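You operate a simulated robot arm through the tools that you are given. There is no shell and no other tool. Be economical: measure what you need, move in short steps, check, and stop when the job is done.

Carry out the task below with a simulated robot arm. There is one attempt and no reset: what you move stays moved.

TASK
Close the lunch carrier: green tin on the stack, lid on, both clips shut.
Fine: tin and lid seated in their rims, nothing dropped.

The check looks at the end state, three seconds after you hand in, the way a careful person would. Anything else that was tipped, shoved, dropped, spilled or broken makes it a failure. Lids that push on must go on centred and level and be pressed home; caps that screw on are set level and turned clockwise until they are tight.

THE ROBOT
A 6-joint arm with a two-finger parallel gripper, fixed in place. Base frame: the origin is at the foot of the arm, x ahead of it, y to its left, z up; the work surface is at about z = 0.8. Lengths are in m, angles in degrees, forces in N, time in s.
With the tool pointing down near the work surface it reaches from about 0.24 to 0.64 m from the base axis. Its first joint turns from -66.0 to 66.0 degrees. Payload 2.7 kg.
The TCP is the grasp point between the finger pads, 0.023 m short of the fingertips. In the tool frame z runs along the fingers and y along their closing line. The gripper opens to 0.094 m. The fingers are 0.038 m wide and 0.01 m thick; the gripper's body (0.054 by 0.096 m) begins 0.039 m behind the TCP.
Orientation is that of the tool frame in the base frame, as [roll, pitch, yaw] about the fixed x, y, z axes, in that order (R = Rz(yaw) Ry(pitch) Rx(roll)). With the fingers straight down and closing along the base's y, the tool's x points along the base's -x, its y along +y and its z along -z.

THE INTERFACE
- The arm moves only by the tool step_arm. Its argument "rows" is a list of rows, each a list of 6 numbers: the shift along the tool's x, y, z in m, then the turn, a rotation vector about the tool's x, y, z in degrees. In form: [[tx, ty, tz, ax, ay, az], ...]. A call has 1 to 20 rows; each row is the pose to reach, as a shift and turn from the pose commanded when the call began, along the tool's axes at that moment. "gripper" is the opening in per cent of the stroke, from 0 (shut) to 100 (fully open), set as the call begins (left out, the last holds). Each row takes 0.2 s and may step no farther than 0.05 m and 8.6 degrees from the row before; otherwise, or with a gripper value out of range, the whole call is refused. Where a pose cannot be reached the arm comes as near as it can. A force on the tool above 70 N (or 10 N above the force at the start of the call, whichever is more), or a blocked arm, ends the call early, and 0.2 s more pass. Each finger travels about 0.045 m/s and halts on what it meets, pressing with about 28 N; the grip force reading is that of the motor and also rises with nothing between the fingers. The clock runs only during rows and for 0.2 s after the last one: add rows that repeat a pose to give the fingers time. The reply holds the time, the measured pose of the TCP, the force on the tool along the base axes, the opening and the grip force, in the units named above and with some noise, and new pictures: "show" is both (left out), scene, wrist or none.
- Cameras (640 x 400 px; columns grow to the right, rows downward): "scene" is fixed at [0.0788, -0.4327, 1.4037]; the picture's right is [0.76, -0.65, 0.00], its down [-0.37, -0.43, -0.82] and it looks along [0.54, 0.62, -0.57] (base axes); focal length 320 px, centre (320, 200). "wrist" rides on the gripper at [-0.039, 0, -0.044] in the tool frame; the picture's right is [0.00, -1.00, 0.00], its down [0.97, 0.00, -0.24] and it looks along [0.24, 0.00, 0.97] (tool axes); focal length 218 px, centre (320, 200).
- pixel_to_xyz(camera, pixels): for up to 12 pixels [column, row] of the newest picture of that camera ("zoom" is the newest enlarged one), the place [x, y, z] in the base frame of the surface seen there, good to about 0.003 m. It takes no simulated time.
- inspect(camera, box): a new picture of the part [left, top, right, bottom] of that camera's present view, enlarged. It takes no simulated time.
- close_job(): hands the job in; it is judged then, once.

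Go step by step. Measure first, check grasps and placings, and put right what went wrong. The budget is 80 turns and 120 pictures, counting those below and the enlarged ones. Unless the task says otherwise, let go and move clear before handing in, and close with one line.

The tools are called after "Request:" as a command line: name --pt "numbers of a row" for each row, then --argument value for the rest, lists and objects as JSON in quotes. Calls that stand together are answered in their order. step_arm: Moves the arm, as the interface text tells. Its arguments: {"type":"object","properties":{"rows":{"type":"array","items":{"type":"array","items":{"type":"number"}}},"gripper":{"type":"number"},"show":{"type":"string","enum":["both","scene","wrist","none"]}},"required":["rows"]} The other tools are called the same way: pixel_to_xyz (camera, pixels) gives the place of the surface under pixels of a picture; inspect (camera, box) takes an enlarged picture of a part of a camera's view; close_job () hands the job in.

At the start:

```text
t: 0.0
tcp_pos: [0.3495, -0.0121, 1.182]
ee_rot: [-179.9, 0.0, 180.0]
contact_force: [-0.2, 0.0, -1.0]
opening: 0.0943
grip_force: 0.1
```

scene: 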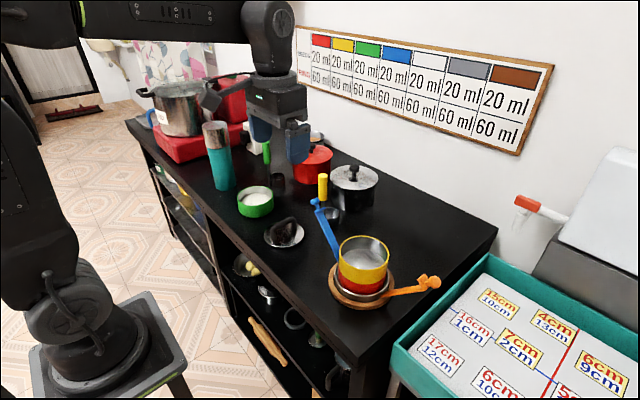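
wrist: 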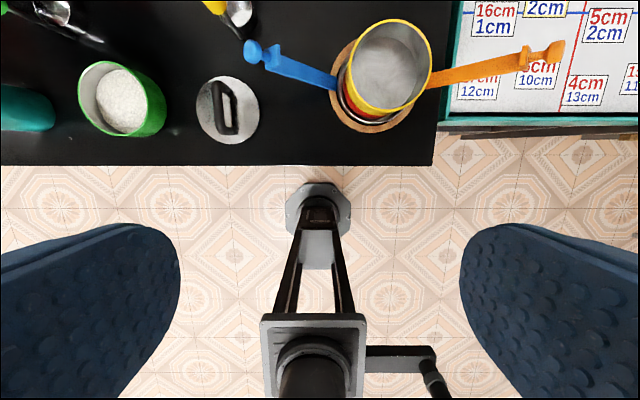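

The scene shows the green tin near (256,203), the lid near (285,234), and the stack near (362,265) with blue and orange clip arms hinged outward. I'll enlarge these and measure them.

Request:
inspect --camera "scene" --box '[220, 160, 460, 310]'

Request:
inspect --camera "wrist" --box '[60, 0, 580, 170]'

Request:
pixel_to_xyz --camera "wrist" --pixels '[[120, 100], [80, 90], [163, 95], [122, 63], [228, 108], [200, 110], [260, 110], [388, 60], [345, 70], [432, 60], [390, 20], [395, 113]]'

Request:
pixel_to_xyz --camera "scene" --pixels '[[254, 188], [238, 199], [274, 199], [256, 217], [284, 226], [284, 243], [362, 240], [338, 258], [388, 258], [362, 284], [435, 283], [317, 205]]'

```text
2.67 times, centred on (340, 235) of scene
```

zoom: 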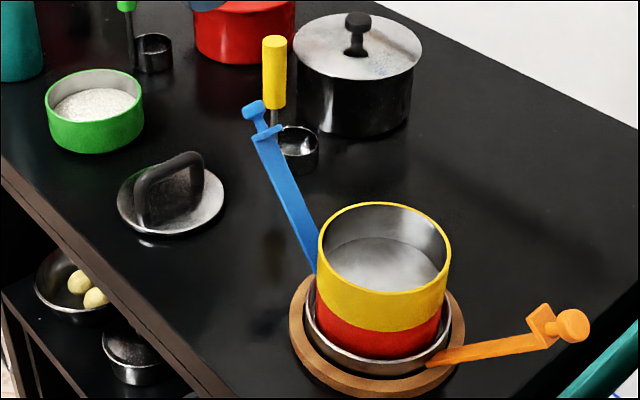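

```text
1.23 times, centred on (320, 85) of wrist
```

zoom: 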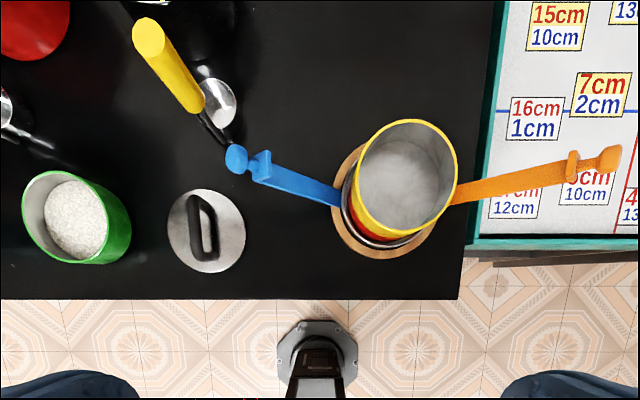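

```text
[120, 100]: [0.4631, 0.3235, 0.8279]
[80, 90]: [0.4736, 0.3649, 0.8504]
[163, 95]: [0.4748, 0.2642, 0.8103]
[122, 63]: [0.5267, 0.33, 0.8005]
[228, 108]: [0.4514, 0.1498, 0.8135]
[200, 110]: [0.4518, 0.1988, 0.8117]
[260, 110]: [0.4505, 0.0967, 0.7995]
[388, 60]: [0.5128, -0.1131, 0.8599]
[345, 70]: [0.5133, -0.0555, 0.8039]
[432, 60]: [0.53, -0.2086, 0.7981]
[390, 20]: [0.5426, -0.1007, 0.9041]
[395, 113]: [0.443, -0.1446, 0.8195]
```

```text
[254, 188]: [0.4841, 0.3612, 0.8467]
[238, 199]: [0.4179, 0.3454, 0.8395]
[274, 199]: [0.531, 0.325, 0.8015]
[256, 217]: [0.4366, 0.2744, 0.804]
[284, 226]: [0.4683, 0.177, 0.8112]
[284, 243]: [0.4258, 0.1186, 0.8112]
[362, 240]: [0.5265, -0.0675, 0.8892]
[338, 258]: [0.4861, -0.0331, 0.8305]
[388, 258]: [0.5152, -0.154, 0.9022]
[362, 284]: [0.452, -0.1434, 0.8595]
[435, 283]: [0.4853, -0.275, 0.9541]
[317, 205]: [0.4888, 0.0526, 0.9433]
```

The stack's top rim is at z≈0.90 and the clip arms lean outward, with their tips at z≈0.95. I need finer measurements of the rims, lid and clips, so I'll enlarge each one.

Request:
inspect --camera "scene" --box '[224, 175, 320, 255]'

Request:
inspect --camera "scene" --box '[300, 190, 450, 310]'

```text
5.00 times, centred on (272, 215) of scene
```

zoom: 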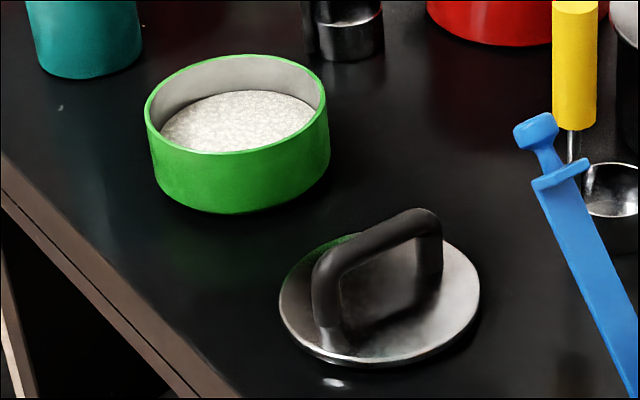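

```text
3.33 times, centred on (375, 250) of scene
```

zoom: 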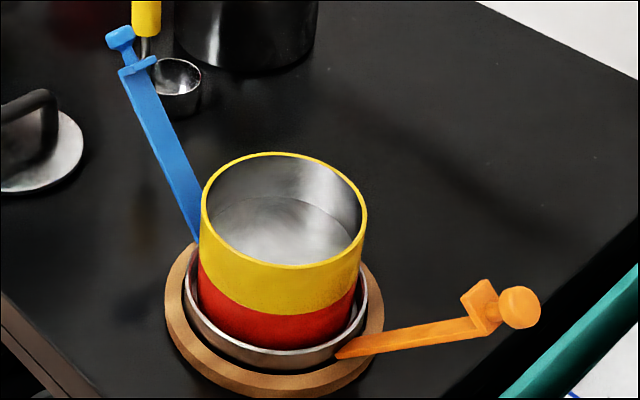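

The newest zoom shows the stack, so I'll sample its rim, tin walls, wooden trivet and clip parts.

Request:
pixel_to_xyz --camera "zoom" --pixels '[[203, 205], [365, 215], [272, 154], [290, 266], [235, 162], [345, 175], [120, 37], [138, 66], [193, 225], [520, 307], [484, 305], [352, 350]]'

Request:
pixel_to_xyz --camera "zoom" --pixels '[[285, 230], [275, 295], [275, 330], [200, 325], [180, 290], [260, 380], [370, 290], [170, 150], [430, 340], [477, 286], [128, 72], [152, 60]]'

Request:
inspect --camera "scene" --box '[224, 175, 320, 255]'

Request:
pixel_to_xyz --camera "zoom" --pixels '[[148, 122], [326, 98], [238, 56], [228, 152], [170, 81], [310, 73], [290, 135], [235, 120], [180, 140], [240, 95], [240, 185], [230, 211]]'

Request:
pixel_to_xyz --camera "zoom" --pixels '[[282, 300], [477, 287], [340, 355], [440, 340], [460, 250], [300, 335], [326, 255], [370, 225], [420, 211], [330, 320], [432, 270], [400, 300]]'

```text
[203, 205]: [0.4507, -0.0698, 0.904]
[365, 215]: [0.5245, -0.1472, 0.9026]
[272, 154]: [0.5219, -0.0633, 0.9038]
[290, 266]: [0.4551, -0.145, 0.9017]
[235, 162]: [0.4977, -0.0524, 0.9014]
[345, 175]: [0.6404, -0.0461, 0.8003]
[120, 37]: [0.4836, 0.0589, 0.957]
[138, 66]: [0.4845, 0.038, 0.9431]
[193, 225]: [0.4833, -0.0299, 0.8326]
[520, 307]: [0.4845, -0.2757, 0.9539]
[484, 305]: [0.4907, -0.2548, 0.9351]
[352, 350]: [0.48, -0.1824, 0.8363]
```

```text
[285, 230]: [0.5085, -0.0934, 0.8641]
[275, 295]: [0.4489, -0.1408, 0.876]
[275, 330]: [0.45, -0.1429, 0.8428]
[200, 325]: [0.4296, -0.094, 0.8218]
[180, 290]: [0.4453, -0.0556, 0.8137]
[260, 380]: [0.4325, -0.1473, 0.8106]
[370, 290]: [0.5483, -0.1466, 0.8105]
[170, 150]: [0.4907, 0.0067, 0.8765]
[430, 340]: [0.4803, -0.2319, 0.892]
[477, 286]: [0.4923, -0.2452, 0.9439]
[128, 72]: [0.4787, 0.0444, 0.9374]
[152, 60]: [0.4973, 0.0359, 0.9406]
```

```text
5.00 times, centred on (272, 215) of scene
```

zoom: 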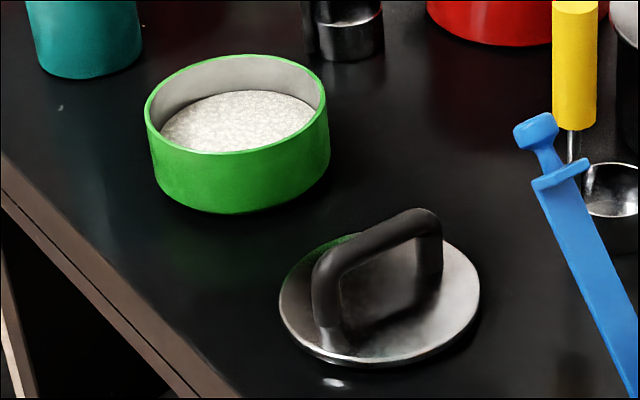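

```text
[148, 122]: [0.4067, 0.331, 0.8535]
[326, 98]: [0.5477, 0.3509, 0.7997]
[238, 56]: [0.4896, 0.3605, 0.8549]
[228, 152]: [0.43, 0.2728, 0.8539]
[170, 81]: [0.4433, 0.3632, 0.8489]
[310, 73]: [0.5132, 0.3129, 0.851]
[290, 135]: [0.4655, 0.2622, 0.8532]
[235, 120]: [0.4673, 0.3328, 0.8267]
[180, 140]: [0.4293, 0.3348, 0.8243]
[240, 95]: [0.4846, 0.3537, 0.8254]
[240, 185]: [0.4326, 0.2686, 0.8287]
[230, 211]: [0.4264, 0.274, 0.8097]
```

```text
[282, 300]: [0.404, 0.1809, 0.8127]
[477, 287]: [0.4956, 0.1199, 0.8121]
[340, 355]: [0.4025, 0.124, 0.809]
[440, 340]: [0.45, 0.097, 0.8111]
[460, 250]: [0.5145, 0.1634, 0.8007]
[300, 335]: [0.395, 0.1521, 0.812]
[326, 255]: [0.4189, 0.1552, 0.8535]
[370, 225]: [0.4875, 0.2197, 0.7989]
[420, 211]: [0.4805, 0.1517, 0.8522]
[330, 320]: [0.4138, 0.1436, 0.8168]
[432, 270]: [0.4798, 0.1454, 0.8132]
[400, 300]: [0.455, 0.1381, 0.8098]
```

The green tin is centred near (0.460, 0.316) with radius ≈0.053 and its rim at z 0.854, and the rice lies at 0.826. That is too wide to grip from outside, so I plan to spread the fingers inside the tin. The stack centre is about (0.487, -0.108) and the lid is at (0.45, 0.15). I'll check the tall neighbours, then fly above the tin.

Request:
pixel_to_xyz --camera "scene" --pixels '[[215, 125], [222, 170], [204, 150], [234, 160], [266, 150], [323, 180], [250, 145]]'

Request:
step_arm --pt "-0.02 0.045 0 0 0 0" --pt "-0.035 0.09 0.0 0 0 0" --pt "-0.05 0.135 0.0 0 0 0" --pt "-0.065 0.18 0.0 0 0 0" --pt "-0.08 0.22 0.0 0 0 0" --pt "-0.09 0.255 0.01 0 0 0" --pt "-0.1 0.29 0.03 0 0 0" --pt "-0.1105 0.328 0.05 0 0 0" --pt "-0.1105 0.328 0.09 0 0 0" --pt "-0.1105 0.328 0.13 0 0 0" --pt "-0.1105 0.328 0.13 0 0 0" --gripper 60

```text
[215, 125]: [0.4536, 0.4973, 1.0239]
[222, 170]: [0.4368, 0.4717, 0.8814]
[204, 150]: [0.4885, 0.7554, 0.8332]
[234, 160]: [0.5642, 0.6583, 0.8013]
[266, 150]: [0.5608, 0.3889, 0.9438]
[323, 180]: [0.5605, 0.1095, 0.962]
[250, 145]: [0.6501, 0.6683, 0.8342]
```

```text
t: 2.4
tcp_pos: [0.4572, 0.3162, 1.0509]
ee_rot: [179.9, 0.1, -180.0]
contact_force: [1.1, -0.2, -0.1]
opening: 0.0563
grip_force: 0.1
```

scene: 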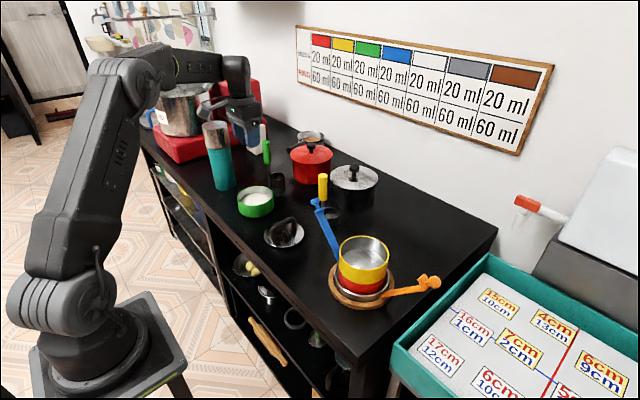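
wrist: 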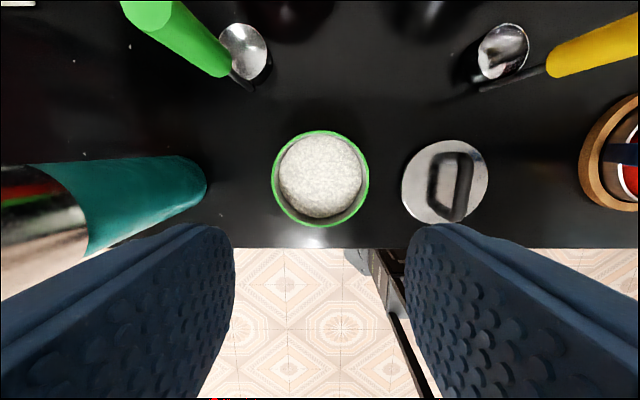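

The wrist view shows the tin near (320,178), clear of the thermos and spoon handles. I'll measure its rim and rice surface from here.

Request:
inspect --camera "wrist" --box '[256, 120, 384, 240]'

Request:
pixel_to_xyz --camera "wrist" --pixels '[[320, 131.5], [320, 226], [272.5, 180], [367.5, 178], [287, 146], [353, 145], [286, 212], [354, 212], [320, 180], [300, 180], [340, 180], [320, 165]]'

```text
3.33 times, centred on (320, 180) of wrist
```

zoom: 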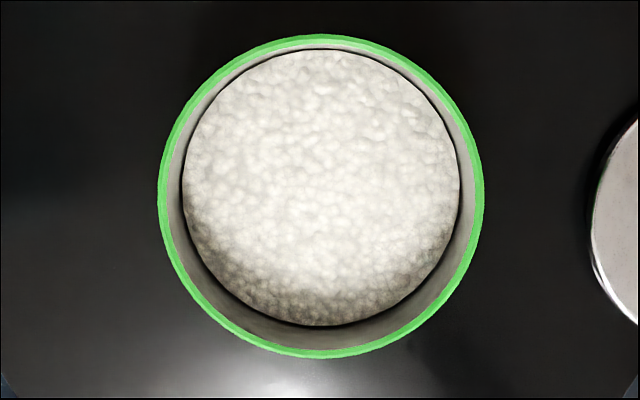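

```text
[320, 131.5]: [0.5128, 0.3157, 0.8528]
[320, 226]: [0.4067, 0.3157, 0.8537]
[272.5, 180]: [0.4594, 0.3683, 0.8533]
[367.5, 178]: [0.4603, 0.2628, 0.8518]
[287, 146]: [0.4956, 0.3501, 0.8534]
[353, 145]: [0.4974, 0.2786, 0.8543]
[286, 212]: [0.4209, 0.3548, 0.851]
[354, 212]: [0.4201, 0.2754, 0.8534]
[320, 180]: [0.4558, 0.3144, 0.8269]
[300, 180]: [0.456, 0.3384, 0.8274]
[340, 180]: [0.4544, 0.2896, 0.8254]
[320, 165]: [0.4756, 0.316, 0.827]
```

The tin's centre is (0.4597, 0.3157), its inner radius is about 0.050, and the rice is at 0.827. I'll lower the partly open fingers inside so the tips stop a few mm above the rice.

Request:
step_arm --pt "-0.0025 -0.0005 0.04 0 0 0" --pt "-0.0025 -0.0005 0.08 0 0 0" --pt "-0.0025 -0.0005 0.12 0 0 0" --pt "-0.0025 -0.0005 0.15 0 0 0" --pt "-0.0025 -0.0005 0.17 0 0 0" --pt "-0.0025 -0.0005 0.185 0 0 0" --pt "-0.0025 -0.0005 0.194 0 0 0" --pt "-0.0025 -0.0005 0.194 0 0 0"

```text
t: 4.2
tcp_pos: [0.463, 0.3164, 0.8566]
ee_rot: [-179.9, 0.0, -180.0]
contact_force: [0.3, -0.5, -0.6]
opening: 0.0562
grip_force: 0.1
```

scene: 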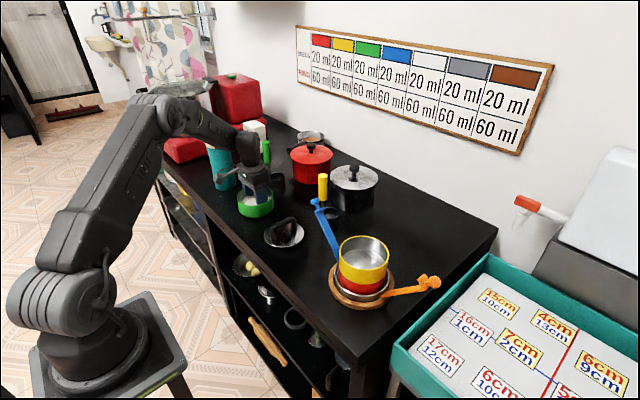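
wrist: 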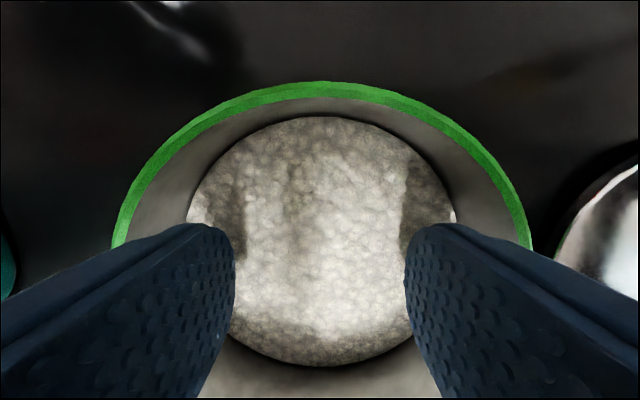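

The fingers are inside the tin with no contact force, but x reads about 3 mm too far ahead. I'll nudge back and down slightly, still with no contact, then re-read.

Request:
step_arm --pt "0.0028 -0.0005 0.0025 0 0 0" --pt "0.0028 -0.0005 0.0025 0 0 0" --show "wrist"

```text
t: 4.8
tcp_pos: [0.4596, 0.3165, 0.8546]
ee_rot: [179.9, 0.1, -180.0]
contact_force: [0.1, -1.0, 0.7]
opening: 0.0564
grip_force: 0.0
```

wrist: 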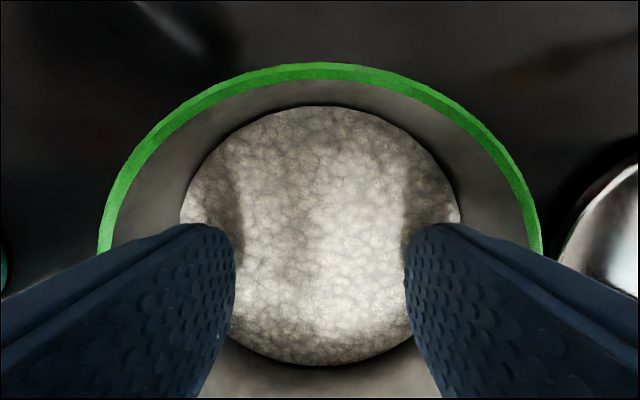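

The fingers sit centred, with the TCP at (0.4596, 0.3165, 0.8546). Now I'll spread them against the inner wall.

Request:
step_arm --pt "0 0 0.0005 0 0 0" --pt "0 0 0.0005 0 0 0" --pt "0 0 0.0005 0 0 0" --pt "0 0 0.0005 0 0 0" --gripper 100 --show "wrist"

```text
t: 5.8
tcp_pos: [0.4586, 0.3161, 0.8555]
ee_rot: [180.0, 0.0, 179.9]
contact_force: [-1.9, -0.6, 2.2]
opening: 0.0744
grip_force: 0.0
```

wrist: 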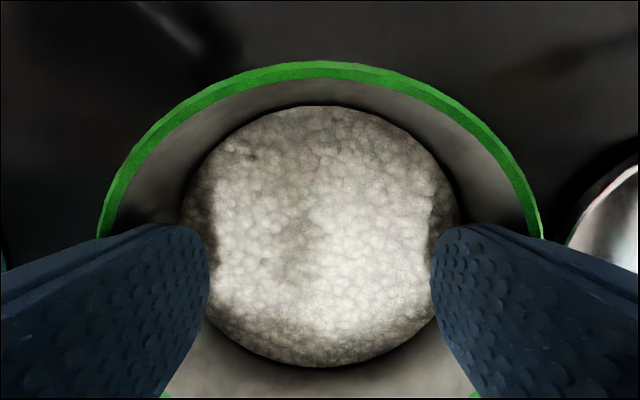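

The opening stopped at 0.074, so the fingers are pressing on the inner wall as expected. I'll do a small test lift of 1.5 cm.

Request:
step_arm --pt "0 0 -0.003 0 0 0" --pt "0 0 -0.007 0 0 0" --pt "0 0 -0.011 0 0 0" --pt "0 0 -0.015 0 0 0" --pt "0 0 -0.015 0 0 0"

Request:
inspect --camera "scene" --box '[224, 165, 320, 245]'

```text
t: 7.0
tcp_pos: [0.4606, 0.315, 0.87]
ee_rot: [180.0, 0.0, 180.0]
contact_force: [0.3, -0.3, -1.8]
opening: 0.0742
grip_force: 0.1
```

scene: 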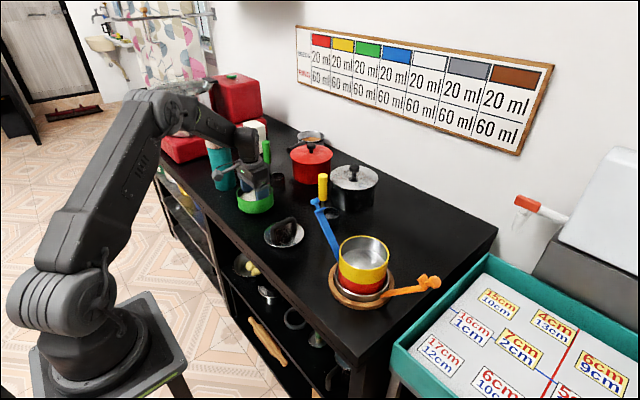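
wrist: 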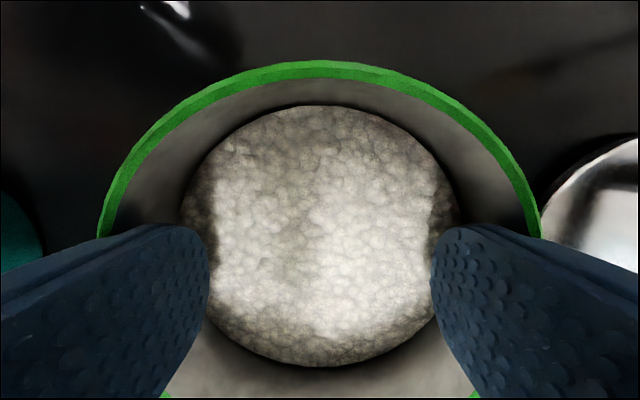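

```text
5.00 times, centred on (272, 205) of scene
```

zoom: 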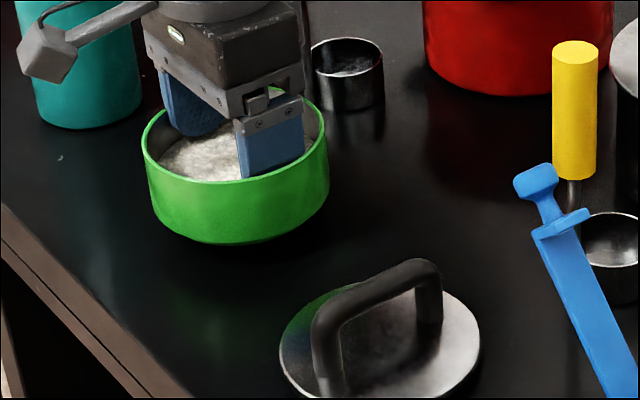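

The tin came up level and firmly held. I'll lift to z≈1.07 and carry it smoothly over the lid and blue clip to above the stack.

Request:
step_arm --pt "0 0 -0.02 0 0 0" --pt "0 0 -0.05 0 0 0" --pt "0 0 -0.08 0 0 0" --pt "0 0 -0.11 0 0 0" --pt "0 0 -0.14 0 0 0" --pt "0 0 -0.17 0 0 0" --pt "0 0 -0.19 0 0 0" --pt "0 -0.015 -0.2 0 0 0" --pt "-0.001 -0.04 -0.2 0 0 0" --pt "-0.003 -0.07 -0.2 0 0 0" --pt "-0.006 -0.105 -0.2 0 0 0" --pt "-0.009 -0.14 -0.2 0 0 0" --pt "-0.012 -0.175 -0.2 0 0 0" --pt "-0.015 -0.21 -0.2 0 0 0" --pt "-0.017 -0.245 -0.2 0 0 0" --show "none"

Request:
step_arm --pt "-0.001 -0.03 0 0 0 0" --pt "-0.003 -0.06 0 0 0 0" --pt "-0.005 -0.09 0 0 0 0" --pt "-0.007 -0.12 0 0 0 0" --pt "-0.009 -0.15 0 0 0 0" --pt "-0.0103 -0.168 0 0 0 0" --pt "-0.0103 -0.179 0 0 0 0" --pt "-0.0103 -0.179 0 0 0 0" --pt "-0.0103 -0.179 0 0 0 0"

```text
t: 10.2
tcp_pos: [0.477, 0.0699, 1.0687]
ee_rot: [180.0, 0.1, -180.0]
contact_force: [-0.2, -0.4, -2.4]
opening: 0.0743
grip_force: 0.1
```

```text
t: 12.2
tcp_pos: [0.4876, -0.1079, 1.0698]
ee_rot: [-180.0, -0.1, 180.0]
contact_force: [0.7, -0.2, -1.9]
opening: 0.0743
grip_force: 0.0
```

scene: 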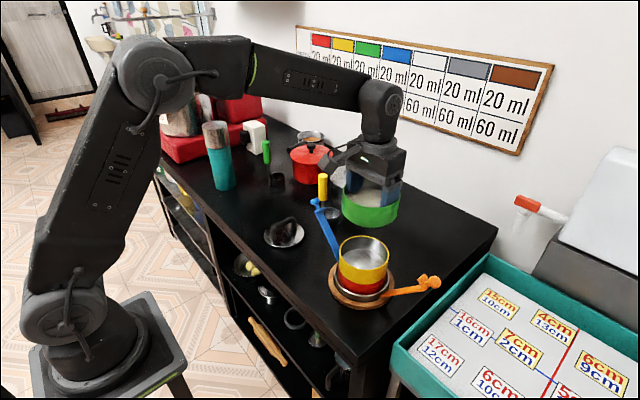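
wrist: 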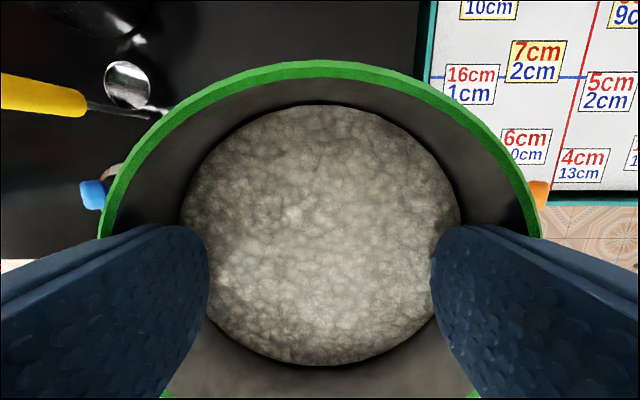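

The tin hangs level above the stack. Before lowering it, I'll refine the yellow rim's centre with more points and measure the held tin as well.

Request:
inspect --camera "scene" --box '[330, 230, 394, 290]'

Request:
inspect --camera "scene" --box '[300, 170, 440, 310]'

```text
6.67 times, centred on (362, 260) of scene
```

zoom: 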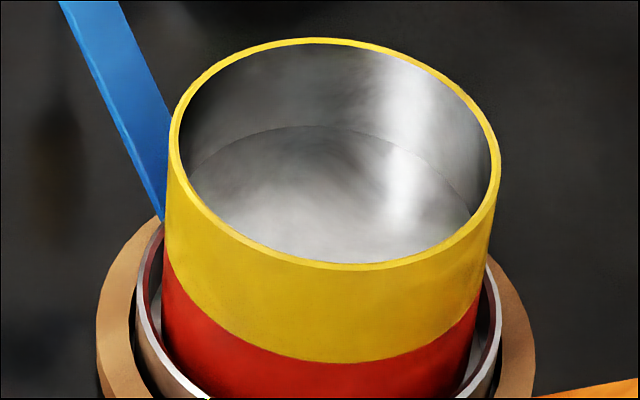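

```text
2.86 times, centred on (370, 240) of scene
```

zoom: 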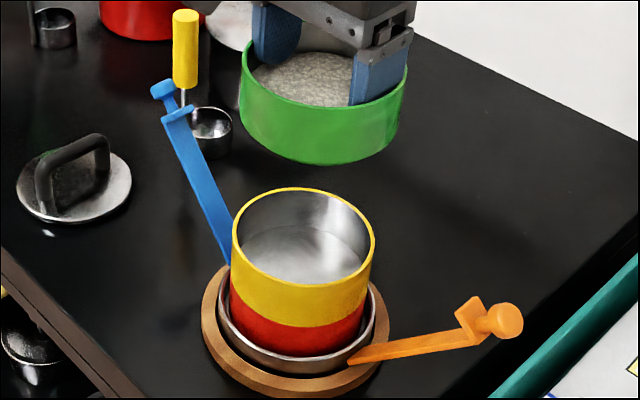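

I'll retake the tight rim zoom and sample points around the band.

Request:
inspect --camera "scene" --box '[330, 230, 394, 290]'

Request:
pixel_to_xyz --camera "zoom" --pixels '[[174, 150], [497, 165], [315, 41], [345, 266], [222, 71], [430, 72], [207, 209], [455, 239], [270, 250], [475, 108], [400, 263], [188, 105]]'

```text
6.67 times, centred on (362, 260) of scene
```

zoom: 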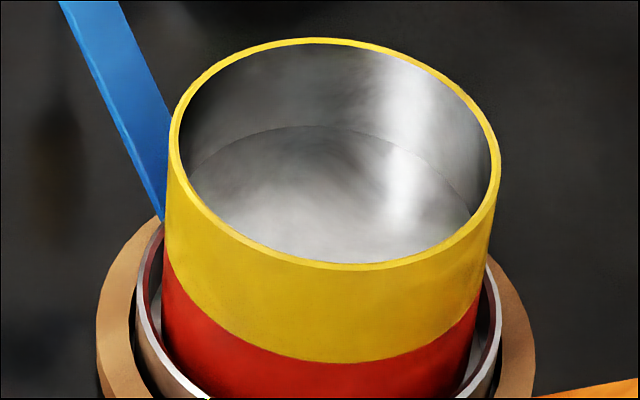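

```text
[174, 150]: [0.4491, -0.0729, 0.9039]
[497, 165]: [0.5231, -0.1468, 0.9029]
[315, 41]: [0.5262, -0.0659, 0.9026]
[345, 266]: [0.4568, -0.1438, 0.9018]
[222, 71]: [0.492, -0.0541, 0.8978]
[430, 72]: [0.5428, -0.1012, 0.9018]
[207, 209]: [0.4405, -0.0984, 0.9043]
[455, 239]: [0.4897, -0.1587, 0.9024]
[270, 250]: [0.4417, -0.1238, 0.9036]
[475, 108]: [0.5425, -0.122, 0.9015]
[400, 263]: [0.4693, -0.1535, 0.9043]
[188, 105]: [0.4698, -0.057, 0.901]
```

The rim fit gives a centre near (0.4895, -0.1068) with its top at z≈0.9025. I'll correct by about 2 mm and lower until the tin is about 8 mm above the rim, then compare silhouettes.

Request:
step_arm --pt "-0.002 0.0012 0.02 0 0 0" --pt "-0.002 0.0012 0.045 0 0 0" --pt "-0.002 0.0012 0.07 0 0 0" --pt "-0.002 0.0012 0.09 0 0 0" --pt "-0.002 0.0012 0.1 0 0 0" --pt "-0.002 0.0012 0.104 0 0 0" --pt "-0.002 0.0012 0.104 0 0 0" --pt "-0.002 0.0012 0.104 0 0 0" --show "none"

Request:
inspect --camera "scene" --box '[324, 210, 404, 290]'

```text
t: 14.0
tcp_pos: [0.4893, -0.1073, 0.9657]
ee_rot: [179.9, 0.0, 179.9]
contact_force: [0.5, 0.2, -1.5]
opening: 0.0742
grip_force: 0.1
```

```text
5.00 times, centred on (364, 250) of scene
```

zoom: 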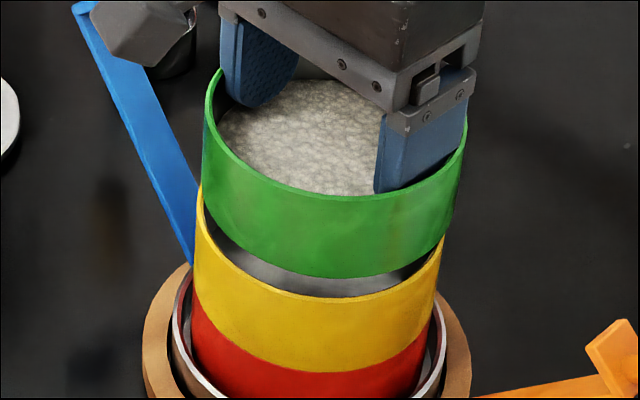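

Clearance is still visible at about (320,290). I'll quantify both rims with the same method so their biases cancel, and also check the grey block near the blue clip at (145,30).

Request:
pixel_to_xyz --camera "zoom" --pixels '[[145, 30], [207, 120], [225, 155], [260, 181], [300, 193], [340, 197], [440, 168], [460, 140], [210, 85], [330, 250], [230, 225], [430, 225]]'

Request:
pixel_to_xyz --camera "zoom" --pixels '[[200, 205], [206, 230], [230, 262], [270, 287], [320, 296], [370, 290], [410, 275], [432, 256], [441, 240], [320, 330], [220, 290], [420, 310]]'

Request:
inspect --camera "scene" --box '[334, 230, 394, 270]'

```text
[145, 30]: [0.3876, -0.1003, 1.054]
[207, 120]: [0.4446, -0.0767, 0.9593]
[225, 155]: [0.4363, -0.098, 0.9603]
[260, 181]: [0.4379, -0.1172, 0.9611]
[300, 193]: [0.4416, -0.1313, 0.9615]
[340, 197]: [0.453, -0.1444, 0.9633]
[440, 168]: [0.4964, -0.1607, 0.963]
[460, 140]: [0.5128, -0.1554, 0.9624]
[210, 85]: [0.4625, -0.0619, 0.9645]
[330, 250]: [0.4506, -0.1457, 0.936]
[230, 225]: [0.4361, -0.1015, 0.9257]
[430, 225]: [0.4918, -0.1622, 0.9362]
```

```text
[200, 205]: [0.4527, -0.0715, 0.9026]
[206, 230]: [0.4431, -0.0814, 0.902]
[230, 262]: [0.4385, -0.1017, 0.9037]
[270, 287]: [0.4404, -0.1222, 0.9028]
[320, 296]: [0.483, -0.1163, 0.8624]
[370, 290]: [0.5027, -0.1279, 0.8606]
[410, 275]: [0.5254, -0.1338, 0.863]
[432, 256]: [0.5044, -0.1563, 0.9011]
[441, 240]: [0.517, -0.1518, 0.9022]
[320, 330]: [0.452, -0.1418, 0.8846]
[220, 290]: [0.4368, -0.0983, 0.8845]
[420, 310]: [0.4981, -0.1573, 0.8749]
```

```text
10.00 times, centred on (364, 250) of scene
```

zoom: 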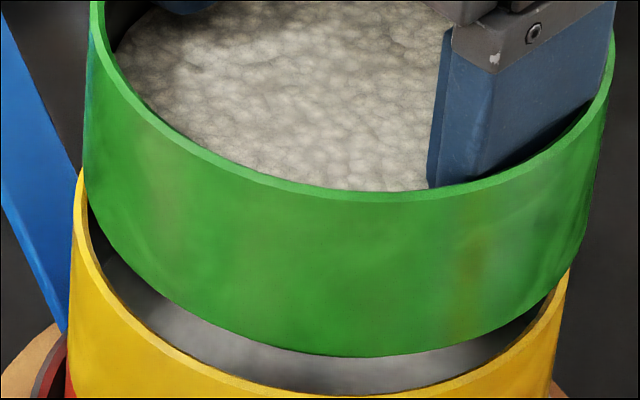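

The green tin's axis is about 0.7 mm in x and 2.8 mm in y short of the yellow tin's axis. I'll shift it over and lower in small steps, watching the force.

Request:
step_arm --pt "-0.0007 0.0028 0.0 0 0 0" --pt "-0.0007 0.0028 0.003 0 0 0" --pt "-0.0007 0.0028 0.006 0 0 0" --pt "-0.0007 0.0028 0.008 0 0 0" --pt "-0.0007 0.0028 0.0095 0 0 0" --pt "-0.0007 0.0028 0.0095 0 0 0" --show "none"

Request:
inspect --camera "scene" --box '[334, 225, 394, 285]'

```text
t: 15.4
tcp_pos: [0.4905, -0.1043, 0.9569]
ee_rot: [-180.0, 0.0, -180.0]
contact_force: [0.6, 0.3, -2.1]
opening: 0.0743
grip_force: 0.0
```

```text
6.67 times, centred on (364, 255) of scene
```

zoom: 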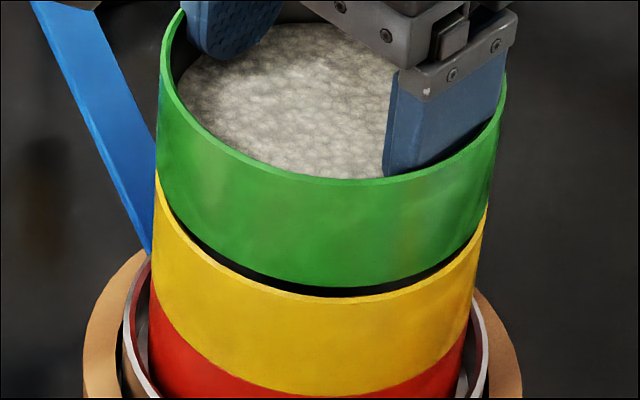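

Alignment now looks good, with an even dark gap from (160,190) to (480,230) and no contact yet. I'll continue down in 1 mm steps.

Request:
step_arm --pt "0 0 0.0015 0 0 0" --pt "0 0 0.003 0 0 0" --pt "0 0 0.0045 0 0 0" --pt "0 0 0.006 0 0 0" --pt "0 0 0.006 0 0 0" --show "none"

Request:
inspect --camera "scene" --box '[334, 225, 394, 285]'

```text
t: 16.6
tcp_pos: [0.4907, -0.1044, 0.9502]
ee_rot: [179.9, -0.1, 180.0]
contact_force: [0.4, 0.6, -2.2]
opening: 0.0742
grip_force: 0.0
```

```text
6.67 times, centred on (364, 255) of scene
```

zoom: 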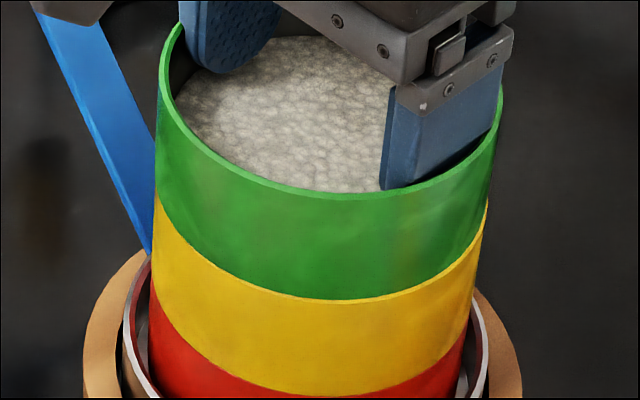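

The tin entered the rim with no contact force. I'll keep going until the reading shows support.

Request:
step_arm --pt "0 0 0.001 0 0 0" --pt "0 0 0.002 0 0 0" --pt "0 0 0.003 0 0 0" --pt "0 0 0.004 0 0 0" --pt "0 0 0.004 0 0 0" --show "none"

Request:
inspect --camera "scene" --box '[334, 225, 394, 285]'

```text
t: 17.8
tcp_pos: [0.4909, -0.1042, 0.9498]
ee_rot: [-179.9, 0.4, -179.9]
contact_force: [-5.2, 2.6, 28.7]
opening: 0.0744
grip_force: 0.0
```

```text
6.67 times, centred on (364, 255) of scene
```

zoom: 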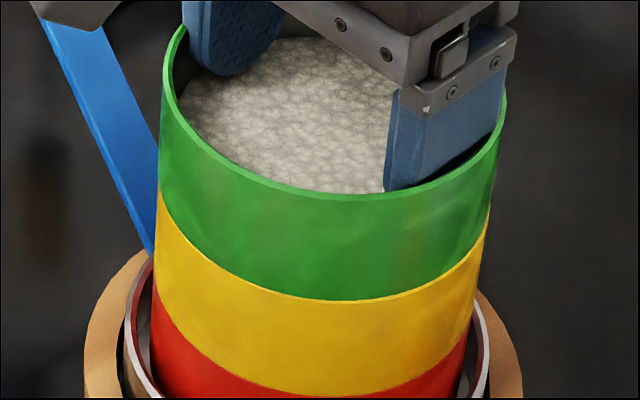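

Support force is 29 N upward and the green tin meets the yellow rim with no gap. I'll relieve the press, bring the fingers in, and check that it sits level.

Request:
step_arm --pt "0 0 -0.002 0 0 0" --pt "0 0 -0.0032 0 0 0" --pt "0 0 -0.0032 0 0 0" --show "none"

Request:
step_arm --pt "0 0 0 0 0 0" --pt "0 0 0 0 0 0" --pt "0 0 0 0 0 0" --gripper 60 --show "none"

Request:
inspect --camera "scene" --box '[334, 225, 394, 285]'

```text
t: 18.6
tcp_pos: [0.4883, -0.1048, 0.9485]
ee_rot: [179.9, -0.1, -179.9]
contact_force: [3.4, -0.2, 8.3]
opening: 0.0746
grip_force: 0.1
```

```text
t: 19.4
tcp_pos: [0.4902, -0.1046, 0.9494]
ee_rot: [-180.0, 0.1, 180.0]
contact_force: [-0.3, 0.4, 0.6]
opening: 0.0563
grip_force: 0.1
```

```text
6.67 times, centred on (364, 255) of scene
```

zoom: 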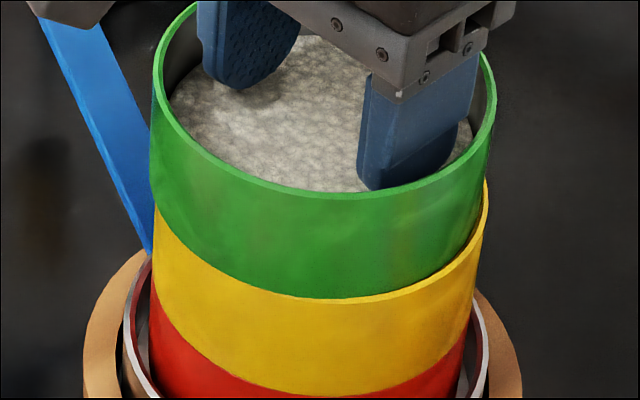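

After release the green tin looks shifted left: yellow rim shows at (482,205) on the right but not on the left. I'll lift clear and look at it properly.

Request:
step_arm --pt "0 0 -0.02 0 0 0" --pt "0 0 -0.05 0 0 0" --pt "0 0 -0.09 0 0 0" --pt "0 0 -0.13 0 0 0" --pt "0.0 0 -0.13 0 0 0"

Request:
inspect --camera "wrist" --box '[240, 90, 400, 250]'

Request:
inspect --camera "scene" --box '[334, 220, 394, 280]'

```text
t: 20.6
tcp_pos: [0.4908, -0.1051, 1.0796]
ee_rot: [-180.0, 0.1, -180.0]
contact_force: [0.1, 0.1, -0.4]
opening: 0.0568
grip_force: 0.0
```

scene: 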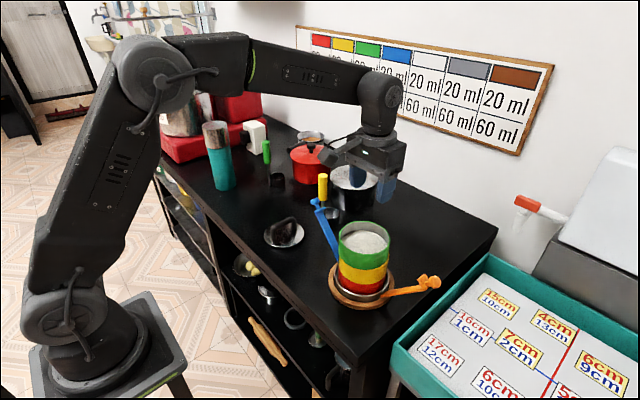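
wrist: 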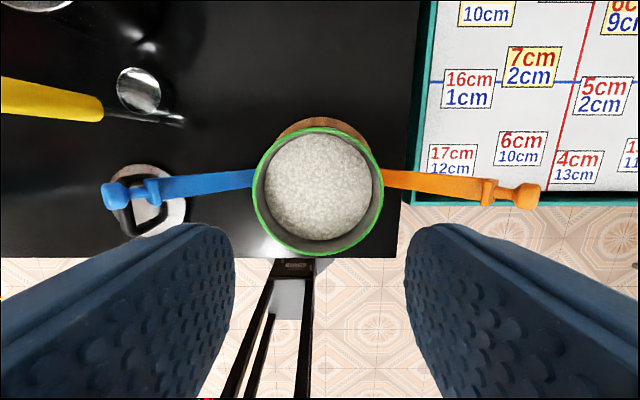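

```text
2.50 times, centred on (320, 170) of wrist
```

zoom: 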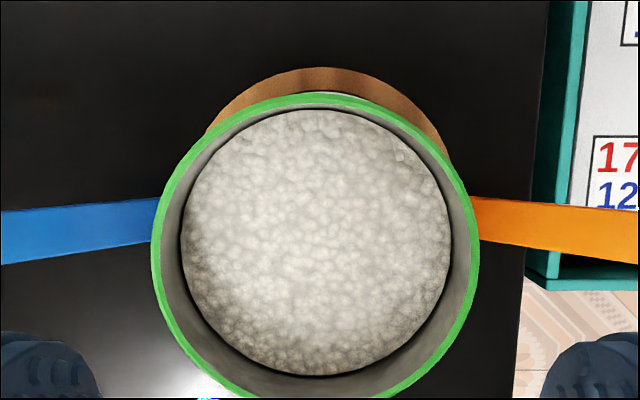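

```text
6.67 times, centred on (364, 250) of scene
```

zoom: 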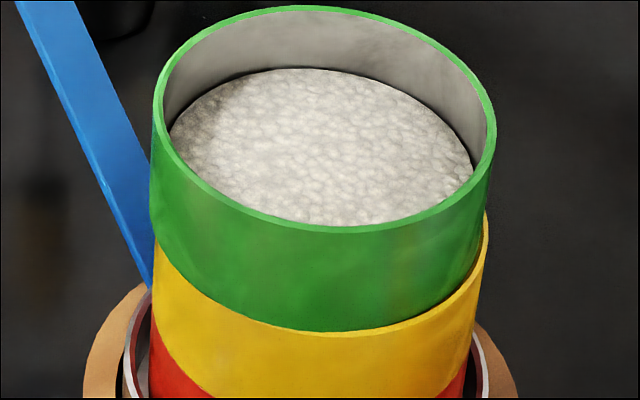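

I'll sample the green rim all round to find its tilt and centre.

Request:
pixel_to_xyz --camera "zoom" --pixels '[[158, 100], [175, 160], [210, 194], [270, 221], [350, 228], [430, 205], [475, 173], [491, 130], [465, 75], [400, 28], [310, 9], [215, 36]]'

Request:
pixel_to_xyz --camera "zoom" --pixels '[[320, 280], [170, 220], [450, 260], [320, 370], [180, 320], [450, 340], [485, 235], [478, 270], [250, 150], [330, 150], [400, 150], [320, 100]]'

Request:
pixel_to_xyz --camera "wrist" --pixels '[[254, 192], [381, 192], [320, 129], [320, 252], [274, 146], [363, 146], [272, 237], [366, 234], [320, 190], [290, 190], [350, 190], [320, 160]]'

```text
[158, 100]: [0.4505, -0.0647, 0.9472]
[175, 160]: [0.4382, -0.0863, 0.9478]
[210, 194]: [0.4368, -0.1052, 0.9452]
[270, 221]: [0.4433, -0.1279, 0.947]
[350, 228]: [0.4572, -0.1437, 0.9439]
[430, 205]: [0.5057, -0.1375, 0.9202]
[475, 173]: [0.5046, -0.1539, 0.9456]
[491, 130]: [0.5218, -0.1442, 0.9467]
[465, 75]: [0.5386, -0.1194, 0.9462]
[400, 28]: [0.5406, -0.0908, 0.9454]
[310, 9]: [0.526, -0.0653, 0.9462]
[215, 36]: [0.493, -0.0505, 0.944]
```

```text
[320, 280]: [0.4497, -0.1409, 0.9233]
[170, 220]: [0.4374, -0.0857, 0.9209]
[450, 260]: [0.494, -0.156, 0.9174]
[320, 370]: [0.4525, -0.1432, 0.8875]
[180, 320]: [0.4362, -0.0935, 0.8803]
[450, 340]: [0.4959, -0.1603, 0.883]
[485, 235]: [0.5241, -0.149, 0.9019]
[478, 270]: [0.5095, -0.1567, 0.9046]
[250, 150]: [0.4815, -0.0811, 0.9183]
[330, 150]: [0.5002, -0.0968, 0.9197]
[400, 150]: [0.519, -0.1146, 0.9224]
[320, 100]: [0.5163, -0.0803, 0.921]
```

```text
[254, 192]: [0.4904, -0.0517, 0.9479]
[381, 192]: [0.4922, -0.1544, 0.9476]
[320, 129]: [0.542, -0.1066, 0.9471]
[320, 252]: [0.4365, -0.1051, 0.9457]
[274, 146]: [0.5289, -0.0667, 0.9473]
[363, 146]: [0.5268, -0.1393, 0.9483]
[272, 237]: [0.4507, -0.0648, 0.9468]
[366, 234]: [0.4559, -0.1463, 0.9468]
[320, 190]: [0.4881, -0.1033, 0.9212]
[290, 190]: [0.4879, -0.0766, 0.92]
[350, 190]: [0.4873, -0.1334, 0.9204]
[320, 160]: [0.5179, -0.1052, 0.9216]
```

The green rim is level at z≈0.947 and nested about 9 mm into the yellow tin. I'll compare its pitch with the yellow and red tins to confirm it is fully home.

Request:
inspect --camera "scene" --box '[330, 235, 394, 300]'

Request:
pixel_to_xyz --camera "zoom" --pixels '[[300, 222], [300, 228], [300, 234], [300, 240], [300, 305], [300, 311], [300, 317], [300, 323], [300, 330], [250, 300], [200, 270], [400, 310]]'

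```text
6.15 times, centred on (362, 268) of scene
```

zoom: 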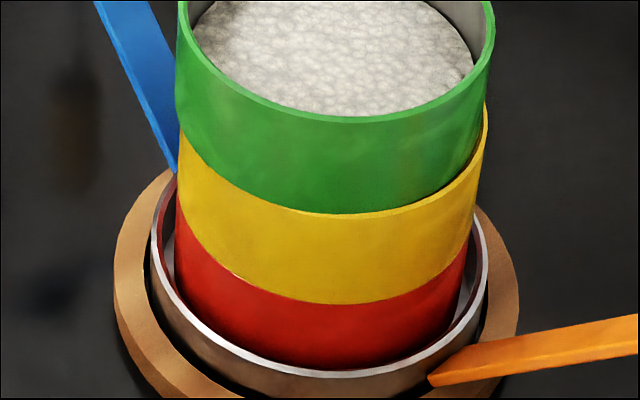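

```text
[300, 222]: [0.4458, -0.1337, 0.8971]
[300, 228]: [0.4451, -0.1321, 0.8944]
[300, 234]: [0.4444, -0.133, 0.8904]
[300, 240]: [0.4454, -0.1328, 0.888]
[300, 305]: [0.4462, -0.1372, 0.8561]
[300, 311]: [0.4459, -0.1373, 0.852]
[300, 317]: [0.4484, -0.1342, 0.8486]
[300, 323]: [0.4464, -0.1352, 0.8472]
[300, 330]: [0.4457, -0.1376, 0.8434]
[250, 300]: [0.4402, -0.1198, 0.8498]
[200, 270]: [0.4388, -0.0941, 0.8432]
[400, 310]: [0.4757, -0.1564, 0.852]
```

The green and yellow pitches match at about 0.0445 m each, so the tin is seated and level. Next is the lid, and I'll move above it.

Request:
step_arm --pt "0.003 0.025 0 0 0 0" --pt "0.008 0.065 0 0 0 0" --pt "0.014 0.105 0 0 0 0" --pt "0.02 0.145 0 0 0 0" --pt "0.028 0.185 0 0 0 0" --pt "0.036 0.225 0 0 0 0" --pt "0.041 0.255 0.0 0 0 0" --pt "0.041 0.255 0.04 0 0 0" --pt "0.041 0.255 0.08 0 0 0" --pt "0.041 0.255 0.1 0 0 0" --pt "0.041 0.255 0.1 0 0 0" --show "none"

Request:
inspect --camera "wrist" --box '[220, 80, 420, 260]'

```text
t: 23.0
tcp_pos: [0.4483, 0.1513, 0.98]
ee_rot: [180.0, 0.0, -180.0]
contact_force: [-1.0, 0.0, 0.2]
opening: 0.0563
grip_force: 0.2
```

```text
2.22 times, centred on (320, 170) of wrist
```

zoom: 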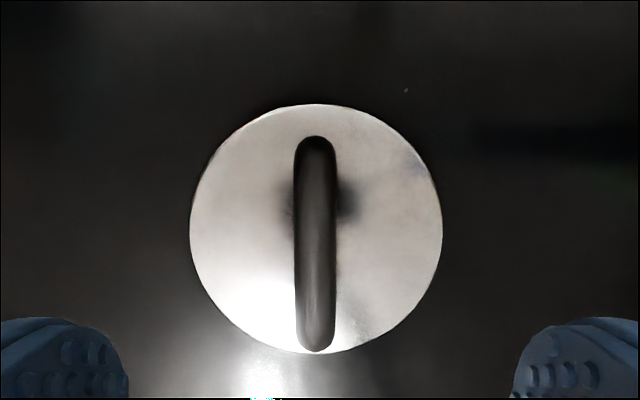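

The handle at (315,240) runs straight along base x, so no rotation is needed. I'll measure the lid rim and handle.

Request:
pixel_to_xyz --camera "zoom" --pixels '[[194, 230], [440, 230], [315, 107], [290, 345], [230, 145], [405, 148], [220, 310], [410, 310], [315, 150], [315, 240], [317, 335], [315, 290]]'

Request:
pixel_to_xyz --camera "zoom" --pixels '[[298, 240], [333, 240], [260, 240], [370, 240], [250, 180], [380, 280], [298, 200], [334, 200], [298, 310], [334, 310]]'

```text
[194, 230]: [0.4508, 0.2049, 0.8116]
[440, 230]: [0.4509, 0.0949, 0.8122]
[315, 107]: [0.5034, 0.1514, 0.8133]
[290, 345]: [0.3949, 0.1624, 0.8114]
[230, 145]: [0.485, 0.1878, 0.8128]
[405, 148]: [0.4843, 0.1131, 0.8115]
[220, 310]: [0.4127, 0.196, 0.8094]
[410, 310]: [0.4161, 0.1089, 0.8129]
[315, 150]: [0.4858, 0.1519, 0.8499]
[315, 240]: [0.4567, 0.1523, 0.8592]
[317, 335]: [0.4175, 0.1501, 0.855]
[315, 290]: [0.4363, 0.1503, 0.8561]
```

```text
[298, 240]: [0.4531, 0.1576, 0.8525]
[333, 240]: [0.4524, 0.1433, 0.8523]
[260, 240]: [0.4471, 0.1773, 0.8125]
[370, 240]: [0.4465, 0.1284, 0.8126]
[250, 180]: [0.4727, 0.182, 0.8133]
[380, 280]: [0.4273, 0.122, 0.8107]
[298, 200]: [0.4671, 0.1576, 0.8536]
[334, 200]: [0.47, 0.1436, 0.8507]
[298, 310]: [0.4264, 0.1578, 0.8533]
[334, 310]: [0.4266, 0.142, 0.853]
```

The lid centre is (0.4497, 0.150) with its top face at 0.812, and the handle is 15 mm thick with its top at 0.858. I'm descending to grip the handle at z≈0.843.

Request:
step_arm --pt "-0.0004 0 0.04 0 0 0" --pt "-0.0004 0 0.08 0 0 0" --pt "-0.0004 0 0.11 0 0 0" --pt "-0.0004 0 0.127 0 0 0" --pt "-0.0004 0 0.136 0 0 0" --pt "-0.0004 0 0.136 0 0 0" --show "wrist"

```text
t: 24.4
tcp_pos: [0.448, 0.149, 0.8437]
ee_rot: [-180.0, 0.0, -179.9]
contact_force: [-0.2, 0.0, -0.2]
opening: 0.0563
grip_force: 0.0
```

wrist: 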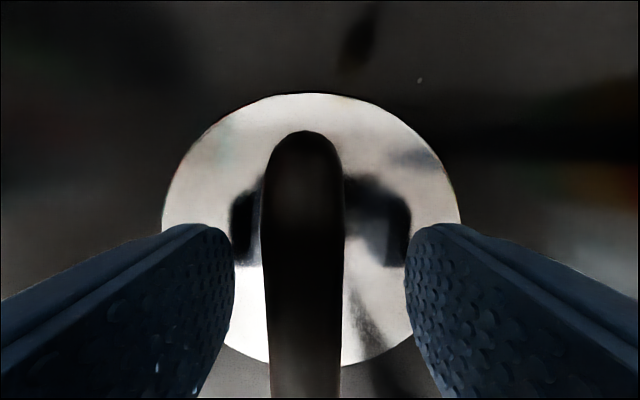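

The handle shows slightly left of centre, about 2 mm toward +y. I'll shift over and close on it.

Request:
step_arm --pt "-0.0008 0.0022 0 0 0 0" --pt "-0.0008 0.0022 0 0 0 0" --show "wrist"

Request:
step_arm --pt "0 0 0 0 0 0" --pt "0 0 0 0 0 0" --pt "0 0 0 0 0 0" --pt "0 0 0 0 0 0" --pt "0 0 0 0 0 0" --gripper 0 --show "none"

Request:
step_arm --pt "0 0 -0.004 0 0 0" --pt "0 0 -0.01 0 0 0" --pt "0 0 -0.02 0 0 0" --pt "0 0 -0.02 0 0 0"

```text
t: 25.0
tcp_pos: [0.4505, 0.1523, 0.8434]
ee_rot: [-180.0, 0.1, -179.9]
contact_force: [0.2, 0.5, 0.0]
opening: 0.0565
grip_force: 0.0
```

wrist: 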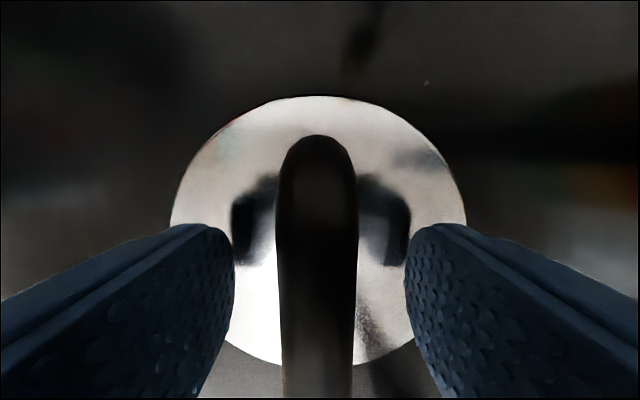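

```text
t: 26.2
tcp_pos: [0.4498, 0.1523, 0.8441]
ee_rot: [-180.0, 0.0, 179.9]
contact_force: [0.2, -0.6, 0.5]
opening: 0.0148
grip_force: 28.2
```

```text
t: 27.2
tcp_pos: [0.4499, 0.1526, 0.8638]
ee_rot: [180.0, 0.0, 179.9]
contact_force: [-0.5, 0.5, -1.4]
opening: 0.015
grip_force: 27.6
```

scene: 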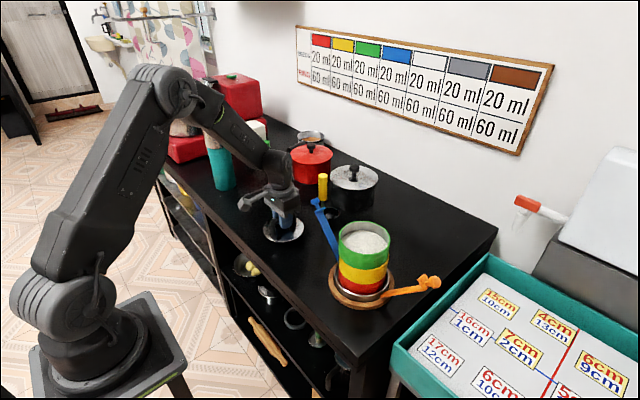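
wrist: 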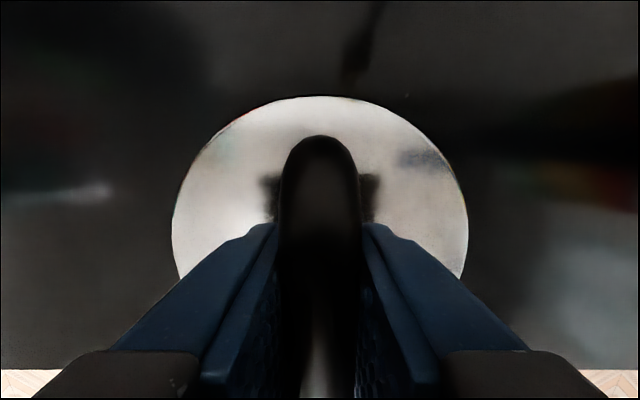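

The lid is held with 28 N at 0.015 opening and came up level. I'll raise it to z≈1.08 and carry it to above the green tin, whose centre is about (0.4893, -0.1037).

Request:
step_arm --pt "0 0 -0.03 0 0 0" --pt "0 0 -0.07 0 0 0" --pt "0 0 -0.11 0 0 0" --pt "0 0 -0.15 0 0 0" --pt "0 0 -0.19 0 0 0" --pt "0 -0.01 -0.216 0 0 0" --pt "-0.005 -0.04 -0.216 0 0 0" --pt "-0.012 -0.08 -0.216 0 0 0" --pt "-0.019 -0.12 -0.216 0 0 0" --pt "-0.025 -0.16 -0.216 0 0 0" --pt "-0.032 -0.2 -0.216 0 0 0" --pt "-0.0375 -0.235 -0.216 0 0 0" --pt "-0.0395 -0.256 -0.216 0 0 0" --pt "-0.0395 -0.256 -0.18 0 0 0" --pt "-0.0395 -0.256 -0.145 0 0 0" --pt "-0.0395 -0.256 -0.139 0 0 0" --pt "-0.0395 -0.256 -0.139 0 0 0" --pt "-0.0395 -0.256 -0.139 0 0 0" --show "none"

Request:
inspect --camera "scene" --box '[324, 200, 404, 280]'

```text
t: 31.0
tcp_pos: [0.4898, -0.1025, 1.0013]
ee_rot: [-179.9, 0.0, 180.0]
contact_force: [-0.3, -0.1, -0.6]
opening: 0.0148
grip_force: 28.2
```

```text
5.00 times, centred on (364, 240) of scene
```

zoom: 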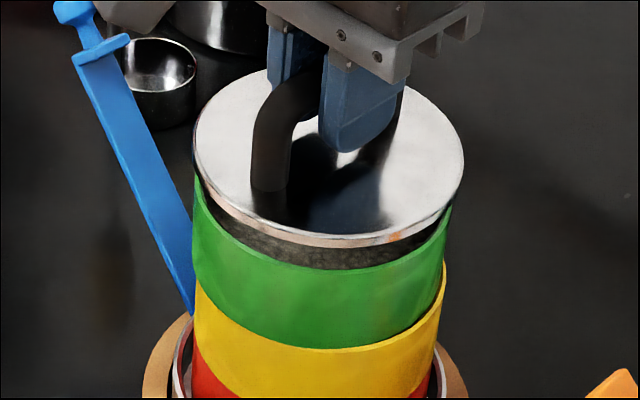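

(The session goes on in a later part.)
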